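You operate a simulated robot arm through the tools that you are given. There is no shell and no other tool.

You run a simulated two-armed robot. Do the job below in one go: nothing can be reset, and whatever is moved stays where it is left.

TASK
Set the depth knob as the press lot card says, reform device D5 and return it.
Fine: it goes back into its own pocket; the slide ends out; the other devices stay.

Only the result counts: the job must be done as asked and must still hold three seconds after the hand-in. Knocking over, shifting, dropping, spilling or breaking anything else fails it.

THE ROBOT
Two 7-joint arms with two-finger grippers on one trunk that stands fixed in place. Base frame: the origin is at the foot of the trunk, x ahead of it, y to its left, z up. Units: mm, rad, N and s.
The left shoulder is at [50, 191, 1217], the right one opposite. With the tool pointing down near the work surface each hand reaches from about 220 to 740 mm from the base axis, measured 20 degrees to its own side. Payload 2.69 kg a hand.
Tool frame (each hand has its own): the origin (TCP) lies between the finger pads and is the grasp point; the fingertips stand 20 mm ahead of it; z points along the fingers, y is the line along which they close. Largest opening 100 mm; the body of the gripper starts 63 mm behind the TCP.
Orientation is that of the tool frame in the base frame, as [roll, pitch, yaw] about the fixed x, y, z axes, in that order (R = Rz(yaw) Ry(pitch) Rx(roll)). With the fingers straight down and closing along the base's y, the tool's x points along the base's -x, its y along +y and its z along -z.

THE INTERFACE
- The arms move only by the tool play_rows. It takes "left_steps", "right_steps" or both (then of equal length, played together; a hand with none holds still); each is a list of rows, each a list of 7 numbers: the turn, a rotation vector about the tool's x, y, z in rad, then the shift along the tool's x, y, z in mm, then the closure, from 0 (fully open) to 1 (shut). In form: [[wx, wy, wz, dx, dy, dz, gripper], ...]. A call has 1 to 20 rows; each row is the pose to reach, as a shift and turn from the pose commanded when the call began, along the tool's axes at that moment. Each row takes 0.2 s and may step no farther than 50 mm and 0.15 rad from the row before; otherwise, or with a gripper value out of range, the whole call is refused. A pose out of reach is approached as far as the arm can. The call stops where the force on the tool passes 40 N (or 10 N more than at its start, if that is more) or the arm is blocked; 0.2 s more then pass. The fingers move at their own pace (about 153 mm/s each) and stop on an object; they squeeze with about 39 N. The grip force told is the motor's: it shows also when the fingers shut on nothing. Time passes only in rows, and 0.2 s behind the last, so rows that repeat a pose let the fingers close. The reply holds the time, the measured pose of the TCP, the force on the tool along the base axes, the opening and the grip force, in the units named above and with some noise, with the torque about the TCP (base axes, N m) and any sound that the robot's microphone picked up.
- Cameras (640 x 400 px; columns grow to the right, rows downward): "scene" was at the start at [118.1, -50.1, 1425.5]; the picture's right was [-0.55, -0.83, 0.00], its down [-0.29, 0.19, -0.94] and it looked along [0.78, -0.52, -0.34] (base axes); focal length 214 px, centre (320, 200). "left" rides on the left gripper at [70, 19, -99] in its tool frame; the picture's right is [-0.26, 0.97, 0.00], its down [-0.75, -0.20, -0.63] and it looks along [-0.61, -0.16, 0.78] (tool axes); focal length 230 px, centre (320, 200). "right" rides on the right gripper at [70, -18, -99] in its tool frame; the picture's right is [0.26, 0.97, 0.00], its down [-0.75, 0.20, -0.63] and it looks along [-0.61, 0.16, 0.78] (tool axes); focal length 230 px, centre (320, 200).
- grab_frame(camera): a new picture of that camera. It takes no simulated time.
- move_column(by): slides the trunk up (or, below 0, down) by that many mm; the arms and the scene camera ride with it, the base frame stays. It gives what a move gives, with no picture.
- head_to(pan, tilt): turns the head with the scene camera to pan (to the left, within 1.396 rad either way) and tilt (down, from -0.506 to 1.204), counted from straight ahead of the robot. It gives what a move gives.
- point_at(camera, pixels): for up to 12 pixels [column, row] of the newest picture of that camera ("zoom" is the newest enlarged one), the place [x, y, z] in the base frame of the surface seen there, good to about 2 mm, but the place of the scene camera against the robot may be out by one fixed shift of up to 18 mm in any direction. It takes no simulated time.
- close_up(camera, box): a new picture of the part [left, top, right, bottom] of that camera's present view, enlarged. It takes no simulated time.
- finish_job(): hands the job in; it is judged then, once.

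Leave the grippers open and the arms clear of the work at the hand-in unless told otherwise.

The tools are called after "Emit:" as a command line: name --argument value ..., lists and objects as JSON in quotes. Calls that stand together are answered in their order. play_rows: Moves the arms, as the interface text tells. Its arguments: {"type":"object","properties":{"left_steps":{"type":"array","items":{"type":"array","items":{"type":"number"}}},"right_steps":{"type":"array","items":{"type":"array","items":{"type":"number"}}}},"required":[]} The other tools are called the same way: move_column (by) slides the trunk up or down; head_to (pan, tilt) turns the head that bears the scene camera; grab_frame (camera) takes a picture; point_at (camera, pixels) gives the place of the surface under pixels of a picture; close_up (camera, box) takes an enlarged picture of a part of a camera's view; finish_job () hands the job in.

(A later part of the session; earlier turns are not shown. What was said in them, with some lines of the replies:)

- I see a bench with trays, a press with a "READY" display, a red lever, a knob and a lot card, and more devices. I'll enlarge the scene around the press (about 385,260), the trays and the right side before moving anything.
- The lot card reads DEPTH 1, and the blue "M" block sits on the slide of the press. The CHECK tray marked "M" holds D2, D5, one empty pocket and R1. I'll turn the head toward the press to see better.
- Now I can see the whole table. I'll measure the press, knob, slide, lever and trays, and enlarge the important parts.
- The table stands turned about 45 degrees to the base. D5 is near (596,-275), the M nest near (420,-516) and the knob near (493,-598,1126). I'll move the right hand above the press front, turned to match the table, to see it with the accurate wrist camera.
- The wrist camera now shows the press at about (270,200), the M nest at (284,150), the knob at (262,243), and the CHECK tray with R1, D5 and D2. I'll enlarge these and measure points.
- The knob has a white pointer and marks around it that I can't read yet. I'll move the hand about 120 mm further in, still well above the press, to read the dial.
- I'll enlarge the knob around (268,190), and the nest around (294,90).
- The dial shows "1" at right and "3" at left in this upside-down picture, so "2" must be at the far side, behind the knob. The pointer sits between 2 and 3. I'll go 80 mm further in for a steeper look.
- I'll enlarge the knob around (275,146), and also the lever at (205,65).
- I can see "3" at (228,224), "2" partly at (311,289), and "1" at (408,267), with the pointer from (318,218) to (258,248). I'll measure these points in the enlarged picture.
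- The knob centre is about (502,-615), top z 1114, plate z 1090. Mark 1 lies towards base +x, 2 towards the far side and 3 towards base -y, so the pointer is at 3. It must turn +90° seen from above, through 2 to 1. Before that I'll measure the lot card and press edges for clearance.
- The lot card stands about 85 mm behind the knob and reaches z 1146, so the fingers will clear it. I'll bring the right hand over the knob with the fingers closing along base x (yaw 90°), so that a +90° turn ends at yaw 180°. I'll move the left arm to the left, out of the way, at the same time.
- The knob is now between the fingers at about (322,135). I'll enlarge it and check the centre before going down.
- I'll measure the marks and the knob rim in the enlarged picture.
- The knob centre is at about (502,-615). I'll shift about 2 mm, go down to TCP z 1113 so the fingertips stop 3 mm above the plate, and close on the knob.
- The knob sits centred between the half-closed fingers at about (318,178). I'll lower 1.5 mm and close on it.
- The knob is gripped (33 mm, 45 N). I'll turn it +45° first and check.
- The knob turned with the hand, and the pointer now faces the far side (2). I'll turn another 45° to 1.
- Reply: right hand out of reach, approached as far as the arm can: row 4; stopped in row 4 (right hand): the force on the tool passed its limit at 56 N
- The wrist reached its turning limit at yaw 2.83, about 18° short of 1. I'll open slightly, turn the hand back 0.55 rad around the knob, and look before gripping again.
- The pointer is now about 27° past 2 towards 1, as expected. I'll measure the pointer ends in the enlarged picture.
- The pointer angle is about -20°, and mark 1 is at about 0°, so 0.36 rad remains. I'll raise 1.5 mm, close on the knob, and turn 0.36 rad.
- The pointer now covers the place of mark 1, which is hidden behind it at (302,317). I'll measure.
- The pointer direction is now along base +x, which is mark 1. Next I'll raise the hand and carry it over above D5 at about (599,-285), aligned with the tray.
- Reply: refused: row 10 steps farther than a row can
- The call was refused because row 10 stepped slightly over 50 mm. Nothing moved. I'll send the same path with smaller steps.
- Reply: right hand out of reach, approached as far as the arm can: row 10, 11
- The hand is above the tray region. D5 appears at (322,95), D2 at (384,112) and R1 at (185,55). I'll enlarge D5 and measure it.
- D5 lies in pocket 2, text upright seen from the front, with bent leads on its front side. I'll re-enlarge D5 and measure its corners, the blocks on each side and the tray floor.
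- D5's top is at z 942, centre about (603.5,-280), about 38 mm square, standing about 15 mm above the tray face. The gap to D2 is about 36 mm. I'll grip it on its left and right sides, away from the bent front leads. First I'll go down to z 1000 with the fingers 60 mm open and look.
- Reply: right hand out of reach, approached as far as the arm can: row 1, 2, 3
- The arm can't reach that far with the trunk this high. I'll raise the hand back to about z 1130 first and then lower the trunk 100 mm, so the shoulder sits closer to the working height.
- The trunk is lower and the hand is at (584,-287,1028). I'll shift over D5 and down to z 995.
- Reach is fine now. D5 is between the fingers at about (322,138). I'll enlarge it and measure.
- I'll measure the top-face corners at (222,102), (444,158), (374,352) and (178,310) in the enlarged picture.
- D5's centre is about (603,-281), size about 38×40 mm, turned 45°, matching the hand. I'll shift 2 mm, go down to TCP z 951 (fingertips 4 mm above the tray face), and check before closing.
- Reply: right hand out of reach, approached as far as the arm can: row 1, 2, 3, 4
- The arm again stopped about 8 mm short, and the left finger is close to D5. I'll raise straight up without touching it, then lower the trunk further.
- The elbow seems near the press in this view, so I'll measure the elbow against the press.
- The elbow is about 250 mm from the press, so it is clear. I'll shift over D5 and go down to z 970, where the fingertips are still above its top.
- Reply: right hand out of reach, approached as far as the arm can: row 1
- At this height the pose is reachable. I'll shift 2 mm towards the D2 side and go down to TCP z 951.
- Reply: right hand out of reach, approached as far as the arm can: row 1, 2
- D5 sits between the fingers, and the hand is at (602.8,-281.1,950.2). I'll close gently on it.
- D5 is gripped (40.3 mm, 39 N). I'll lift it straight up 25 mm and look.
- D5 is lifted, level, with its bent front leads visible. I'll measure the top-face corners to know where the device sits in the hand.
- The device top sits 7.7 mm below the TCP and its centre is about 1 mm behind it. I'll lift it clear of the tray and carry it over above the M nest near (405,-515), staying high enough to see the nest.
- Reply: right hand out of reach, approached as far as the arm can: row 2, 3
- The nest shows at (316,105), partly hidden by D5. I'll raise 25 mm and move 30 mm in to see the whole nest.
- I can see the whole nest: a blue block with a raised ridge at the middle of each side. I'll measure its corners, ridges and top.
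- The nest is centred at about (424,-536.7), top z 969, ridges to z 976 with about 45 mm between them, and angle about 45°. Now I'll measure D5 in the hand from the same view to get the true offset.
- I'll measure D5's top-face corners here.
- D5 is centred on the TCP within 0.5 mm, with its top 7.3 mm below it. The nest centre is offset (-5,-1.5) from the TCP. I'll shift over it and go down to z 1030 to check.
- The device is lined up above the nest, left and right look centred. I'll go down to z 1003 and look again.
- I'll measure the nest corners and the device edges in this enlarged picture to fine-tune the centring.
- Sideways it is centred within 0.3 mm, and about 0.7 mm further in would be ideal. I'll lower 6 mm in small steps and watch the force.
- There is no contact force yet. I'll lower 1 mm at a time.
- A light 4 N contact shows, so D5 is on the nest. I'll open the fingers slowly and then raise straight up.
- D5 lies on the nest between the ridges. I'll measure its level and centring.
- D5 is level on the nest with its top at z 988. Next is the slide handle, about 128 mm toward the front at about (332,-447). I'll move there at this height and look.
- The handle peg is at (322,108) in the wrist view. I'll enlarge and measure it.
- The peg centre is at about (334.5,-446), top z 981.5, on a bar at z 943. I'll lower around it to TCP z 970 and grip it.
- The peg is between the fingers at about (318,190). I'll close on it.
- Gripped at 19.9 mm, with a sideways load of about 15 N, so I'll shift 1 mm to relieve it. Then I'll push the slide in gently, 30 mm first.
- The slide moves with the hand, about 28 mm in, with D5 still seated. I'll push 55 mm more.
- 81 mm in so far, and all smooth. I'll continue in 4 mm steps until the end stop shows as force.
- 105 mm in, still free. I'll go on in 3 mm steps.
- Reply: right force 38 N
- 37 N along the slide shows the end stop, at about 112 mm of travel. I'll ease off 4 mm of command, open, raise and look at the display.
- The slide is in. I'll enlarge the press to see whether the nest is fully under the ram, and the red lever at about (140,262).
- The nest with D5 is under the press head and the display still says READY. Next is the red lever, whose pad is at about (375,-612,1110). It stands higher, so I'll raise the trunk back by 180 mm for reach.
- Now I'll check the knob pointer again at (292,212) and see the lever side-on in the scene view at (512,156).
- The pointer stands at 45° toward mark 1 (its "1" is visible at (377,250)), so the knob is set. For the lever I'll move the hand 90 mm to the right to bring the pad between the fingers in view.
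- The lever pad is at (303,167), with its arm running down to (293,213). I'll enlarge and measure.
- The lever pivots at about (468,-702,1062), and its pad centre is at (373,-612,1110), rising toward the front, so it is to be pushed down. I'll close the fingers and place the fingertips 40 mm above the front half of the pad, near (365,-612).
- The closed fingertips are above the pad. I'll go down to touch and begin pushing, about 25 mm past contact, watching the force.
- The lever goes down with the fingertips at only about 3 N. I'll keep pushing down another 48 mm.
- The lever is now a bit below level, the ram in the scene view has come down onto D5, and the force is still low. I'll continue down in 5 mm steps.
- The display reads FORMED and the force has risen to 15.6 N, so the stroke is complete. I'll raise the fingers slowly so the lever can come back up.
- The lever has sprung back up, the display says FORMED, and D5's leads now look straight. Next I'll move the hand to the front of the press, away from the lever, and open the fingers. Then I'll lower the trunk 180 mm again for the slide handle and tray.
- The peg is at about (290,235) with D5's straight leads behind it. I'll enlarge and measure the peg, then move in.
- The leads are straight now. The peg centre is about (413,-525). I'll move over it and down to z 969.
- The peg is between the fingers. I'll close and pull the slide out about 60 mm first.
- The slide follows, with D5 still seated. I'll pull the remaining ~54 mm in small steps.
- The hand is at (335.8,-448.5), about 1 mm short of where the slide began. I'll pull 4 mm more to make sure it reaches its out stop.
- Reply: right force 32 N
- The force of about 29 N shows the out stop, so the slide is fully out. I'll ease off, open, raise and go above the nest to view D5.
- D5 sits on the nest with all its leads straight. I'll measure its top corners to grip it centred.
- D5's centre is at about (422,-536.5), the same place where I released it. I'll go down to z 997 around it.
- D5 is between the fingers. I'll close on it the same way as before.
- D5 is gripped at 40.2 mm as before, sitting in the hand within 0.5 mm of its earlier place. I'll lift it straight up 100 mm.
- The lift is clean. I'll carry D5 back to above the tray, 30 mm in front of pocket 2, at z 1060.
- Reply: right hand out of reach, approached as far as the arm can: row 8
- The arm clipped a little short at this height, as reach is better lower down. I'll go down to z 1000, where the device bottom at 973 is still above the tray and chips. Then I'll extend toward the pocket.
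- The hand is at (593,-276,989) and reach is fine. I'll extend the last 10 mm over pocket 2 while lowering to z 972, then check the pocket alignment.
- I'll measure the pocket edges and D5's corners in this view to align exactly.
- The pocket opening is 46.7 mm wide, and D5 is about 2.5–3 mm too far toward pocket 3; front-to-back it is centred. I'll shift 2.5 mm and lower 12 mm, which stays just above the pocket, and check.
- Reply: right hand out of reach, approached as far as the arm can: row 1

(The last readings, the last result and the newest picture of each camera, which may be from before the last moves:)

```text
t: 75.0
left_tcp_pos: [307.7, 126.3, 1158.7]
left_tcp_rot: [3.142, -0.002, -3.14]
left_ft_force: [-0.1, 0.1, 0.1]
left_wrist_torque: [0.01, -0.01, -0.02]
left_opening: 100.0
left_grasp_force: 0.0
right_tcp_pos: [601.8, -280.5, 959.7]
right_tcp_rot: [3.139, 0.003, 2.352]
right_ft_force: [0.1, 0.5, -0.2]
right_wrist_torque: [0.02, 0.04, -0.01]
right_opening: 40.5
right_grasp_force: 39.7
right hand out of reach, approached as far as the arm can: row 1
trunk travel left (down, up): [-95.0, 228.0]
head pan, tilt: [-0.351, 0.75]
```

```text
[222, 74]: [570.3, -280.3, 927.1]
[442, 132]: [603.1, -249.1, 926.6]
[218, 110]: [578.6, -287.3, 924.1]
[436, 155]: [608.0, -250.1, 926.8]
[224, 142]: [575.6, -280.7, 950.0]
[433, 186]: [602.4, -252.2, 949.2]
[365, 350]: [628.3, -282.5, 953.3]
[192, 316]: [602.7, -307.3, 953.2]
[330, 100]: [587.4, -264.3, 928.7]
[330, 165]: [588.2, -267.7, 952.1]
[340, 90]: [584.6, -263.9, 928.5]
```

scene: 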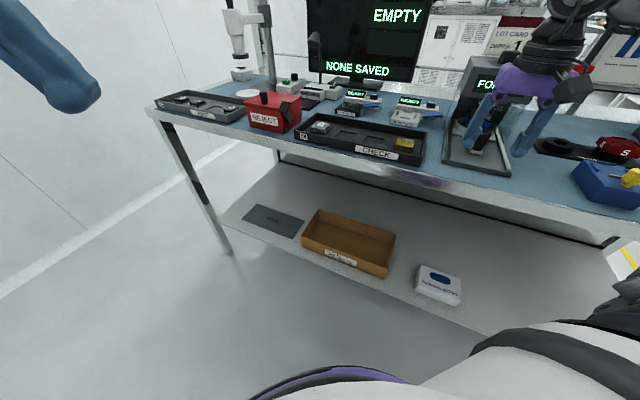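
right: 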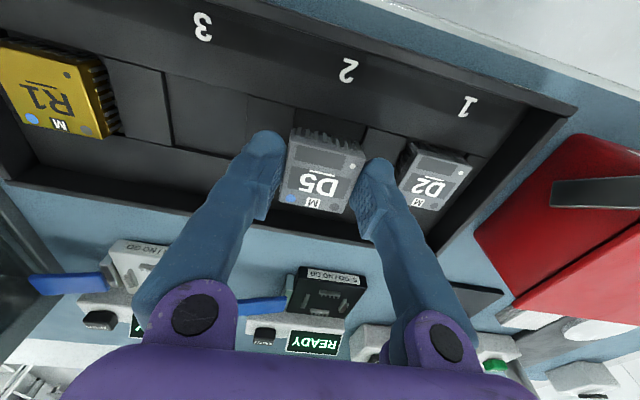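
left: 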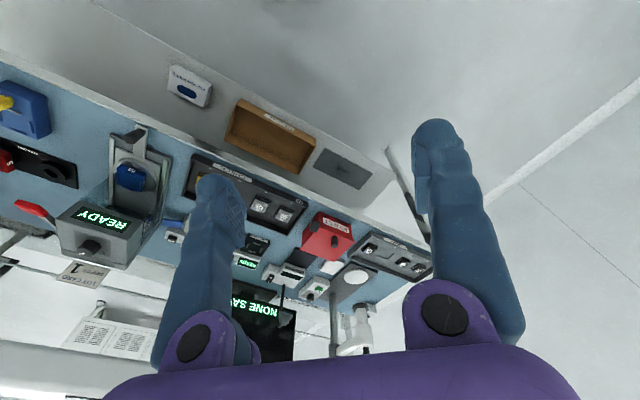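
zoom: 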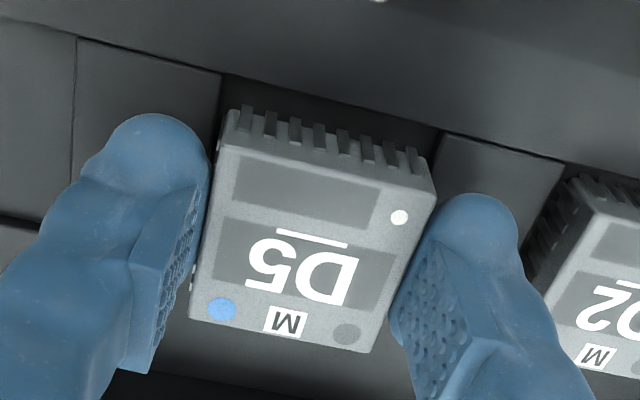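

D5 is now aligned with the pocket within about 1 mm each way, and the slack is about 3 mm. I'll lower 8 mm in steps and watch the force.

Emit:
play_rows --right_steps '[[0, 0, 0, 0, 0, 3, 0.7], [0, 0, 0, 0, 0, 6, 0.7], [0, 0, 0, 0, 0, 8, 0.7], [0, 0, 0, 0, 0, 8, 0.7]]'

Emit:
close_up --camera "right" --box '[250, 90, 400, 230]'

```text
t: 76.0
left_tcp_pos: [307.4, 126.2, 1157.9]
left_tcp_rot: [-3.141, 0.002, -3.141]
left_ft_force: [0.1, 0.9, -0.4]
left_wrist_torque: [0.02, 0.0, 0.01]
left_opening: 100.0
left_grasp_force: 0.0
right_tcp_pos: [601.6, -280.0, 952.6]
right_tcp_rot: [3.137, 0.0, 2.354]
right_ft_force: [1.3, 0.8, -0.9]
right_wrist_torque: [0.03, -0.05, -0.01]
right_opening: 40.6
right_grasp_force: 39.1
trunk travel left (down, up): [-95.0, 228.0]
head pan, tilt: [-0.351, 0.75]
```

```text
2.86 times, centred on (325, 160) of right
```

zoom: 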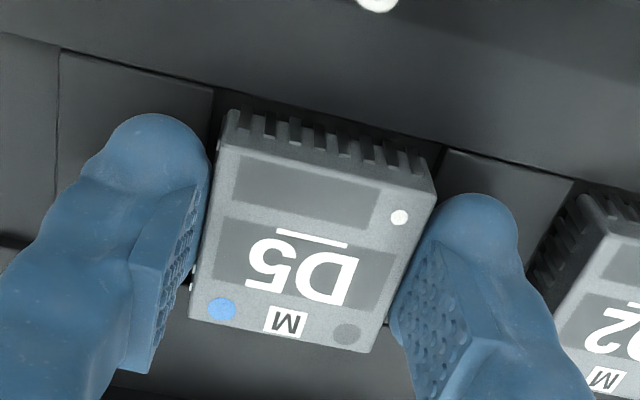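

D5 is going into the pocket with no force yet. I'll lower 1 mm at a time.

Emit:
play_rows --right_steps '[[0, 0, 0, 0, 0, 1, 0.7], [0, 0, 0, 0, 0, 1, 0.7]]'

```text
t: 76.6
left_tcp_pos: [307.3, 125.9, 1160.5]
left_tcp_rot: [3.14, -0.002, -3.14]
left_ft_force: [-0.8, -0.1, 0.1]
left_wrist_torque: [0.03, -0.01, 0.01]
left_opening: 99.8
left_grasp_force: 0.0
right_tcp_pos: [601.7, -280.2, 951.1]
right_tcp_rot: [3.136, 0.002, 2.354]
right_ft_force: [1.1, 0.5, -0.7]
right_wrist_torque: [0.02, -0.02, 0.01]
right_opening: 40.4
right_grasp_force: 38.8
trunk travel left (down, up): [-95.0, 228.0]
head pan, tilt: [-0.351, 0.75]
```

Emit:
play_rows --right_steps '[[0, 0, 0, 0, 0, 1, 0.7], [0, 0, 0, 0, 0, 1, 0.7]]'

Emit:
close_up --camera "right" --box '[250, 90, 400, 230]'

```text
t: 77.2
left_tcp_pos: [308.4, 127.8, 1159.1]
left_tcp_rot: [3.141, 0.0, -3.14]
left_ft_force: [0.3, 1.3, -0.1]
left_wrist_torque: [0.01, 0.0, 0.01]
left_opening: 100.0
left_grasp_force: 0.0
right_tcp_pos: [602.0, -280.1, 949.4]
right_tcp_rot: [3.135, 0.001, 2.355]
right_ft_force: [-0.4, -0.1, -0.9]
right_wrist_torque: [0.0, 0.02, 0.02]
right_opening: 40.2
right_grasp_force: 39.2
trunk travel left (down, up): [-95.0, 228.0]
head pan, tilt: [-0.351, 0.75]
```

```text
2.86 times, centred on (325, 160) of right
```

zoom: 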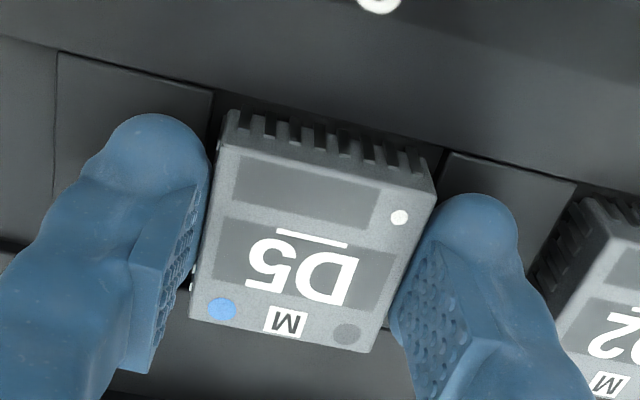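

Still no contact force at z 949.4. I'll compare D5's top height with D2's top.

Emit:
point_at --camera "zoom" --pixels '[[300, 270], [330, 180], [260, 180], [610, 345], [600, 260], [150, 70], [500, 180], [222, 112], [437, 158], [213, 92], [447, 150], [330, 95]]'

```text
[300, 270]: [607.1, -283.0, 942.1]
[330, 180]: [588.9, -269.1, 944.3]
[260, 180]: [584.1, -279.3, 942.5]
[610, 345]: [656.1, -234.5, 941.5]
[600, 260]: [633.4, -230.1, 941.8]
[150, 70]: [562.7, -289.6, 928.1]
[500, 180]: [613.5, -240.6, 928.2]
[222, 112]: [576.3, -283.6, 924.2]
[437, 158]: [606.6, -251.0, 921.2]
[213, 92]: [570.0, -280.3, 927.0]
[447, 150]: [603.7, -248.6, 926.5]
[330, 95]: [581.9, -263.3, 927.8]
```

D5's top is at about 942.8 against D2's 941.7, so about 1 mm is left. I'll lower 1 mm more and check the force.

Emit:
play_rows --right_steps '[[0, 0, 0, 0, 0, 0.5, 0.7], [0, 0, 0, 0, 0, 1, 0.7], [0, 0, 0, 0, 0, 1, 0.7]]'

```text
t: 78.0
left_tcp_pos: [308.1, 127.3, 1157.8]
left_tcp_rot: [3.142, -0.001, -3.141]
left_ft_force: [0.2, 0.1, -0.5]
left_wrist_torque: [-0.01, -0.03, 0.04]
left_opening: 100.2
left_grasp_force: 0.0
right_tcp_pos: [600.5, -280.7, 949.8]
right_tcp_rot: [3.138, 0.002, 2.351]
right_ft_force: [0.1, 0.0, -0.4]
right_wrist_torque: [-0.02, 0.01, -0.02]
right_opening: 40.3
right_grasp_force: 39.6
trunk travel left (down, up): [-95.0, 228.0]
head pan, tilt: [-0.351, 0.75]
```

Emit:
play_rows --right_steps '[[0, 0, 0, 0, 0, 0.6, 0.7], [0, 0, 0, 0, 0, 0.6, 0.7]]'

Emit:
close_up --camera "right" --box '[250, 90, 400, 230]'

```text
t: 78.6
left_tcp_pos: [307.4, 126.8, 1159.1]
left_tcp_rot: [3.141, -0.001, -3.14]
left_ft_force: [-0.6, 0.1, -0.1]
left_wrist_torque: [-0.04, -0.01, 0.0]
left_opening: 100.1
left_grasp_force: 0.0
right_tcp_pos: [601.5, -279.8, 949.2]
right_tcp_rot: [3.134, 0.001, 2.354]
right_ft_force: [-0.5, -1.7, 2.8]
right_wrist_torque: [-0.04, 0.11, 0.0]
right_opening: 40.4
right_grasp_force: 39.0
trunk travel left (down, up): [-95.0, 228.0]
head pan, tilt: [-0.351, 0.75]
```

```text
2.86 times, centred on (325, 160) of right
```

zoom: 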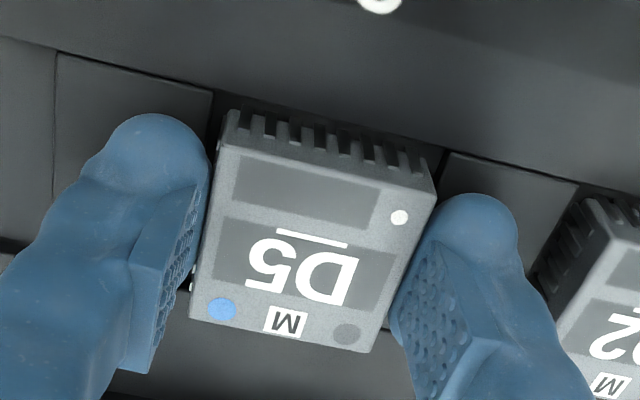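

A 2.8 N contact shows D5 is on the pocket floor. I'll open slowly and raise straight up, then back off toward the front.

Emit:
play_rows --right_steps '[[0, 0, 0, 0, 0, 0, 0.62], [0, 0, 0, 0, 0, 0, 0.56], [0, 0, 0, 0, 0, 0, 0.48], [0, 0, 0, 0, 0, 0, 0.42], [0, 0, 0, 0, 0, -8, 0.42], [0, 0, 0, 0, 0, -22, 0.42], [0, 0, 0, 5, 0, -40, 0.4], [0, 0, 0, 15, 0, -65, 0.4], [0, 0, 0, 20, -5, -90, 0.4]]'

Emit:
grab_frame --camera "right"

Emit:
close_up --camera "right" --box '[270, 80, 450, 200]'

```text
t: 80.6
left_tcp_pos: [308.4, 126.2, 1157.7]
left_tcp_rot: [-3.141, -0.001, -3.14]
left_ft_force: [-0.1, 0.9, -0.8]
left_wrist_torque: [0.0, 0.02, 0.01]
left_opening: 100.1
left_grasp_force: 0.1
right_tcp_pos: [581.8, -271.7, 1036.0]
right_tcp_rot: [3.135, 0.003, 2.352]
right_ft_force: [0.2, 0.5, 0.8]
right_wrist_torque: [-0.01, -0.01, -0.02]
right_opening: 59.8
right_grasp_force: 0.0
right hand out of reach, approached as far as the arm can: row 6, 7, 8, 9
trunk travel left (down, up): [-95.0, 228.0]
head pan, tilt: [-0.351, 0.75]
```

```text
taken
```

right: 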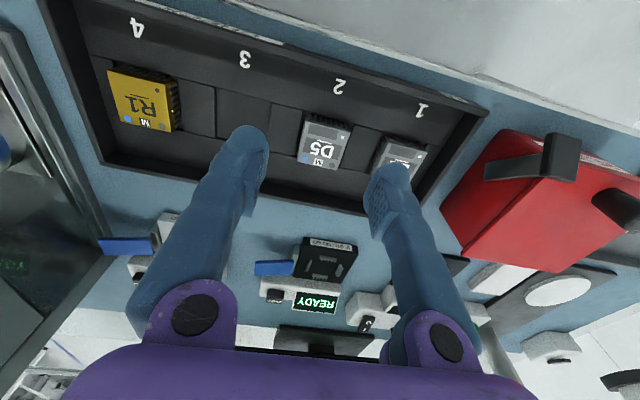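

```text
3.33 times, centred on (360, 140) of right
```

zoom: 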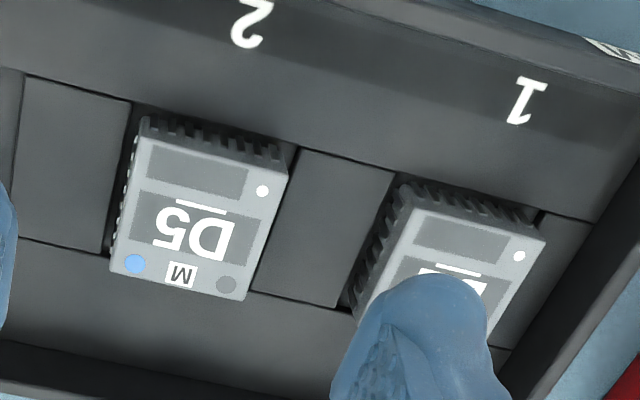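

D5 lies in pocket 2 again with straight leads, in the same orientation. I'll check its level and centring.

Emit:
point_at --camera "zoom" --pixels '[[145, 145], [282, 180], [242, 295], [115, 268], [200, 215], [130, 105], [298, 150], [103, 250], [258, 290], [500, 255]]'

Emit:
close_up --camera "scene" --box '[420, 40, 600, 200]'

```text
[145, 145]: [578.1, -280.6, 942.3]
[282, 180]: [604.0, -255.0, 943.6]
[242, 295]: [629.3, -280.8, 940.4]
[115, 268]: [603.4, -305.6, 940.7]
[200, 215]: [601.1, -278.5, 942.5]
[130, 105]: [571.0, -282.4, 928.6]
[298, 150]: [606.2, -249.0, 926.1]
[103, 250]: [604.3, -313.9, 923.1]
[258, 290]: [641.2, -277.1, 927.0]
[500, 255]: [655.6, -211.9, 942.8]
```

```text
2.50 times, centred on (510, 120) of scene
```

zoom: 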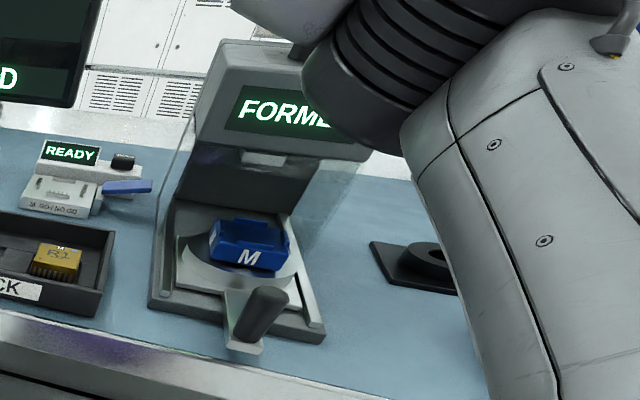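

D5 is level at z 942 and centred at about (603.7,-280.5), just where it was. The nest is empty, the slide is out, and the press shows FORMED. I'll pull the hand back and up, open it fully, and raise the trunk.

Emit:
play_rows --right_steps '[[0, 0, 0, 20, -5, -20, 0.3], [0, 0, 0, 50, -20, -45, 0.2], [0, 0, 0, 80, -45, -65, 0.1], [0, 0, 0, 105, -75, -85, 0], [0, 0, 0, 125, -105, -105, 0]]'

Emit:
move_column --by 180

Emit:
grab_frame --camera "scene"

Emit:
grab_frame --camera "right"

```text
t: 81.8
left_tcp_pos: [306.9, 126.6, 1158.7]
left_tcp_rot: [3.142, -0.002, -3.138]
left_ft_force: [0.0, -0.2, -0.3]
left_wrist_torque: [0.0, -0.02, 0.01]
left_opening: 99.9
left_grasp_force: 0.0
right_tcp_pos: [418.7, -257.8, 1140.7]
right_tcp_rot: [3.139, -0.001, 2.352]
right_ft_force: [0.3, -0.6, 0.2]
right_wrist_torque: [-0.02, -0.01, -0.03]
right_opening: 99.9
right_grasp_force: 0.2
trunk travel left (down, up): [-95.0, 228.0]
head pan, tilt: [-0.351, 0.75]
```

```text
t: 83.8
left_tcp_pos: [307.5, 126.2, 1337.6]
left_tcp_rot: [3.141, -0.002, -3.14]
left_ft_force: [-0.2, -0.4, -1.0]
left_wrist_torque: [-0.03, -0.01, 0.01]
left_opening: 99.9
left_grasp_force: 0.0
right_tcp_pos: [419.1, -257.8, 1320.5]
right_tcp_rot: [3.14, 0.0, 2.352]
right_ft_force: [0.1, -0.6, 0.3]
right_wrist_torque: [-0.03, 0.0, -0.01]
right_opening: 100.1
right_grasp_force: 0.1
trunk travel left (down, up): [-275.0, 48.0]
head pan, tilt: [-0.351, 0.75]
```

```text
taken
```

scene: 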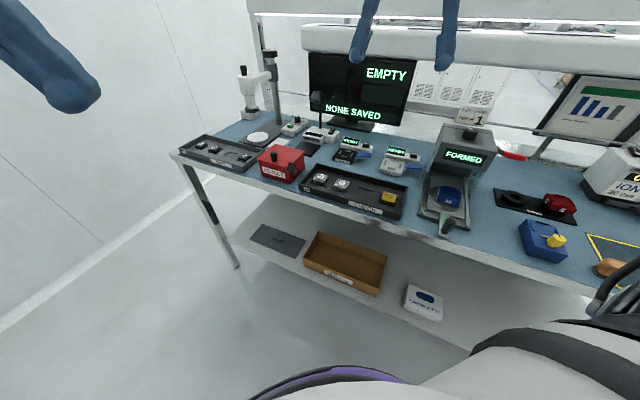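

```text
taken
```

right: 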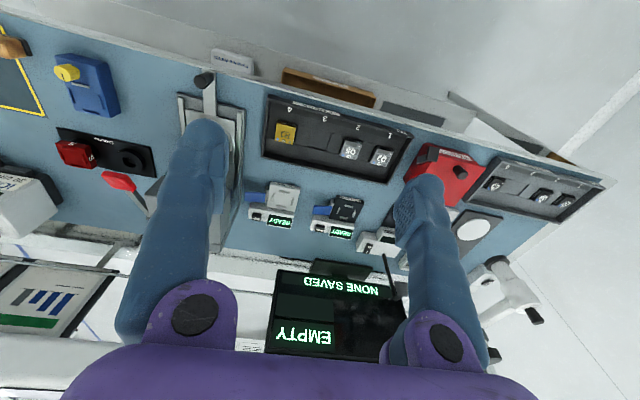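

Both arms are clear and the grippers open. I'll do a last check of the knob, the slide and the tray in the scene view.

Emit:
close_up --camera "scene" --box '[410, 100, 530, 240]'

Emit:
close_up --camera "scene" --box '[290, 140, 420, 225]'

Emit:
close_up --camera "scene" --box '[450, 115, 500, 150]'

```text
2.86 times, centred on (470, 170) of scene
```

zoom: 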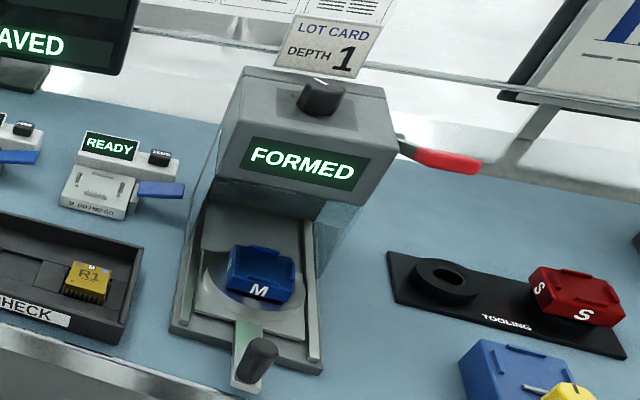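

```text
4.71 times, centred on (355, 182) of scene
```

zoom: 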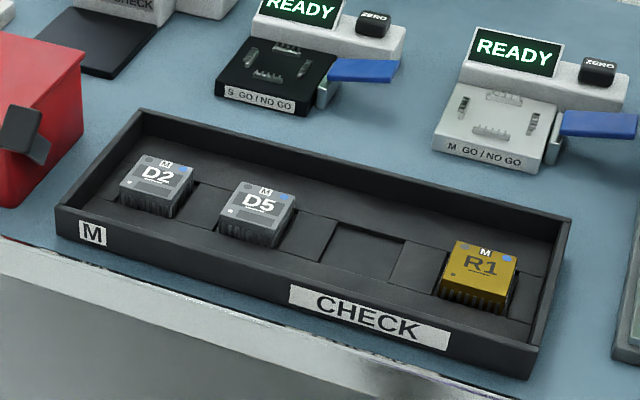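

```text
11.43 times, centred on (475, 132) of scene
```

zoom: 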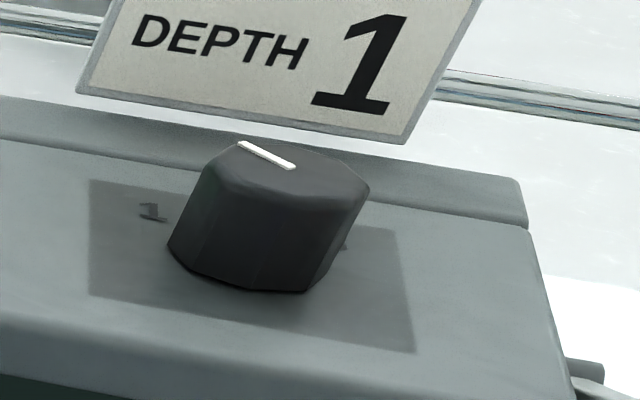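

Everything is as asked: the knob points at 1, D5 is back in pocket 2 with straight leads, and D2 and R1 haven't moved. The slide is out, the lever is up, and both grippers are open and clear. I'm handing in.

Emit:
finish_job

```text
The job is handed in.
```

D5 has been reformed and is back in pocket 2, its own pocket in the CHECK tray, and I've handed the job in.

- **Depth knob:** it was at 3. I turned it to 1, as the lot card says, before pressing.
- **Reforming:** I pushed the slide in to its stop and pressed the lever down until the display read FORMED. D5's bent front leads now look straight. I didn't check it in the M GO/NO GO gauge, as the task didn't ask for that.
- **Return:** D5 sits level in the pocket, the same way round as before. D2 and R1 were not touched.
- **Press and arms:** the slide is out at its stop and the lever is back up. Both grippers are open and clear of the work.
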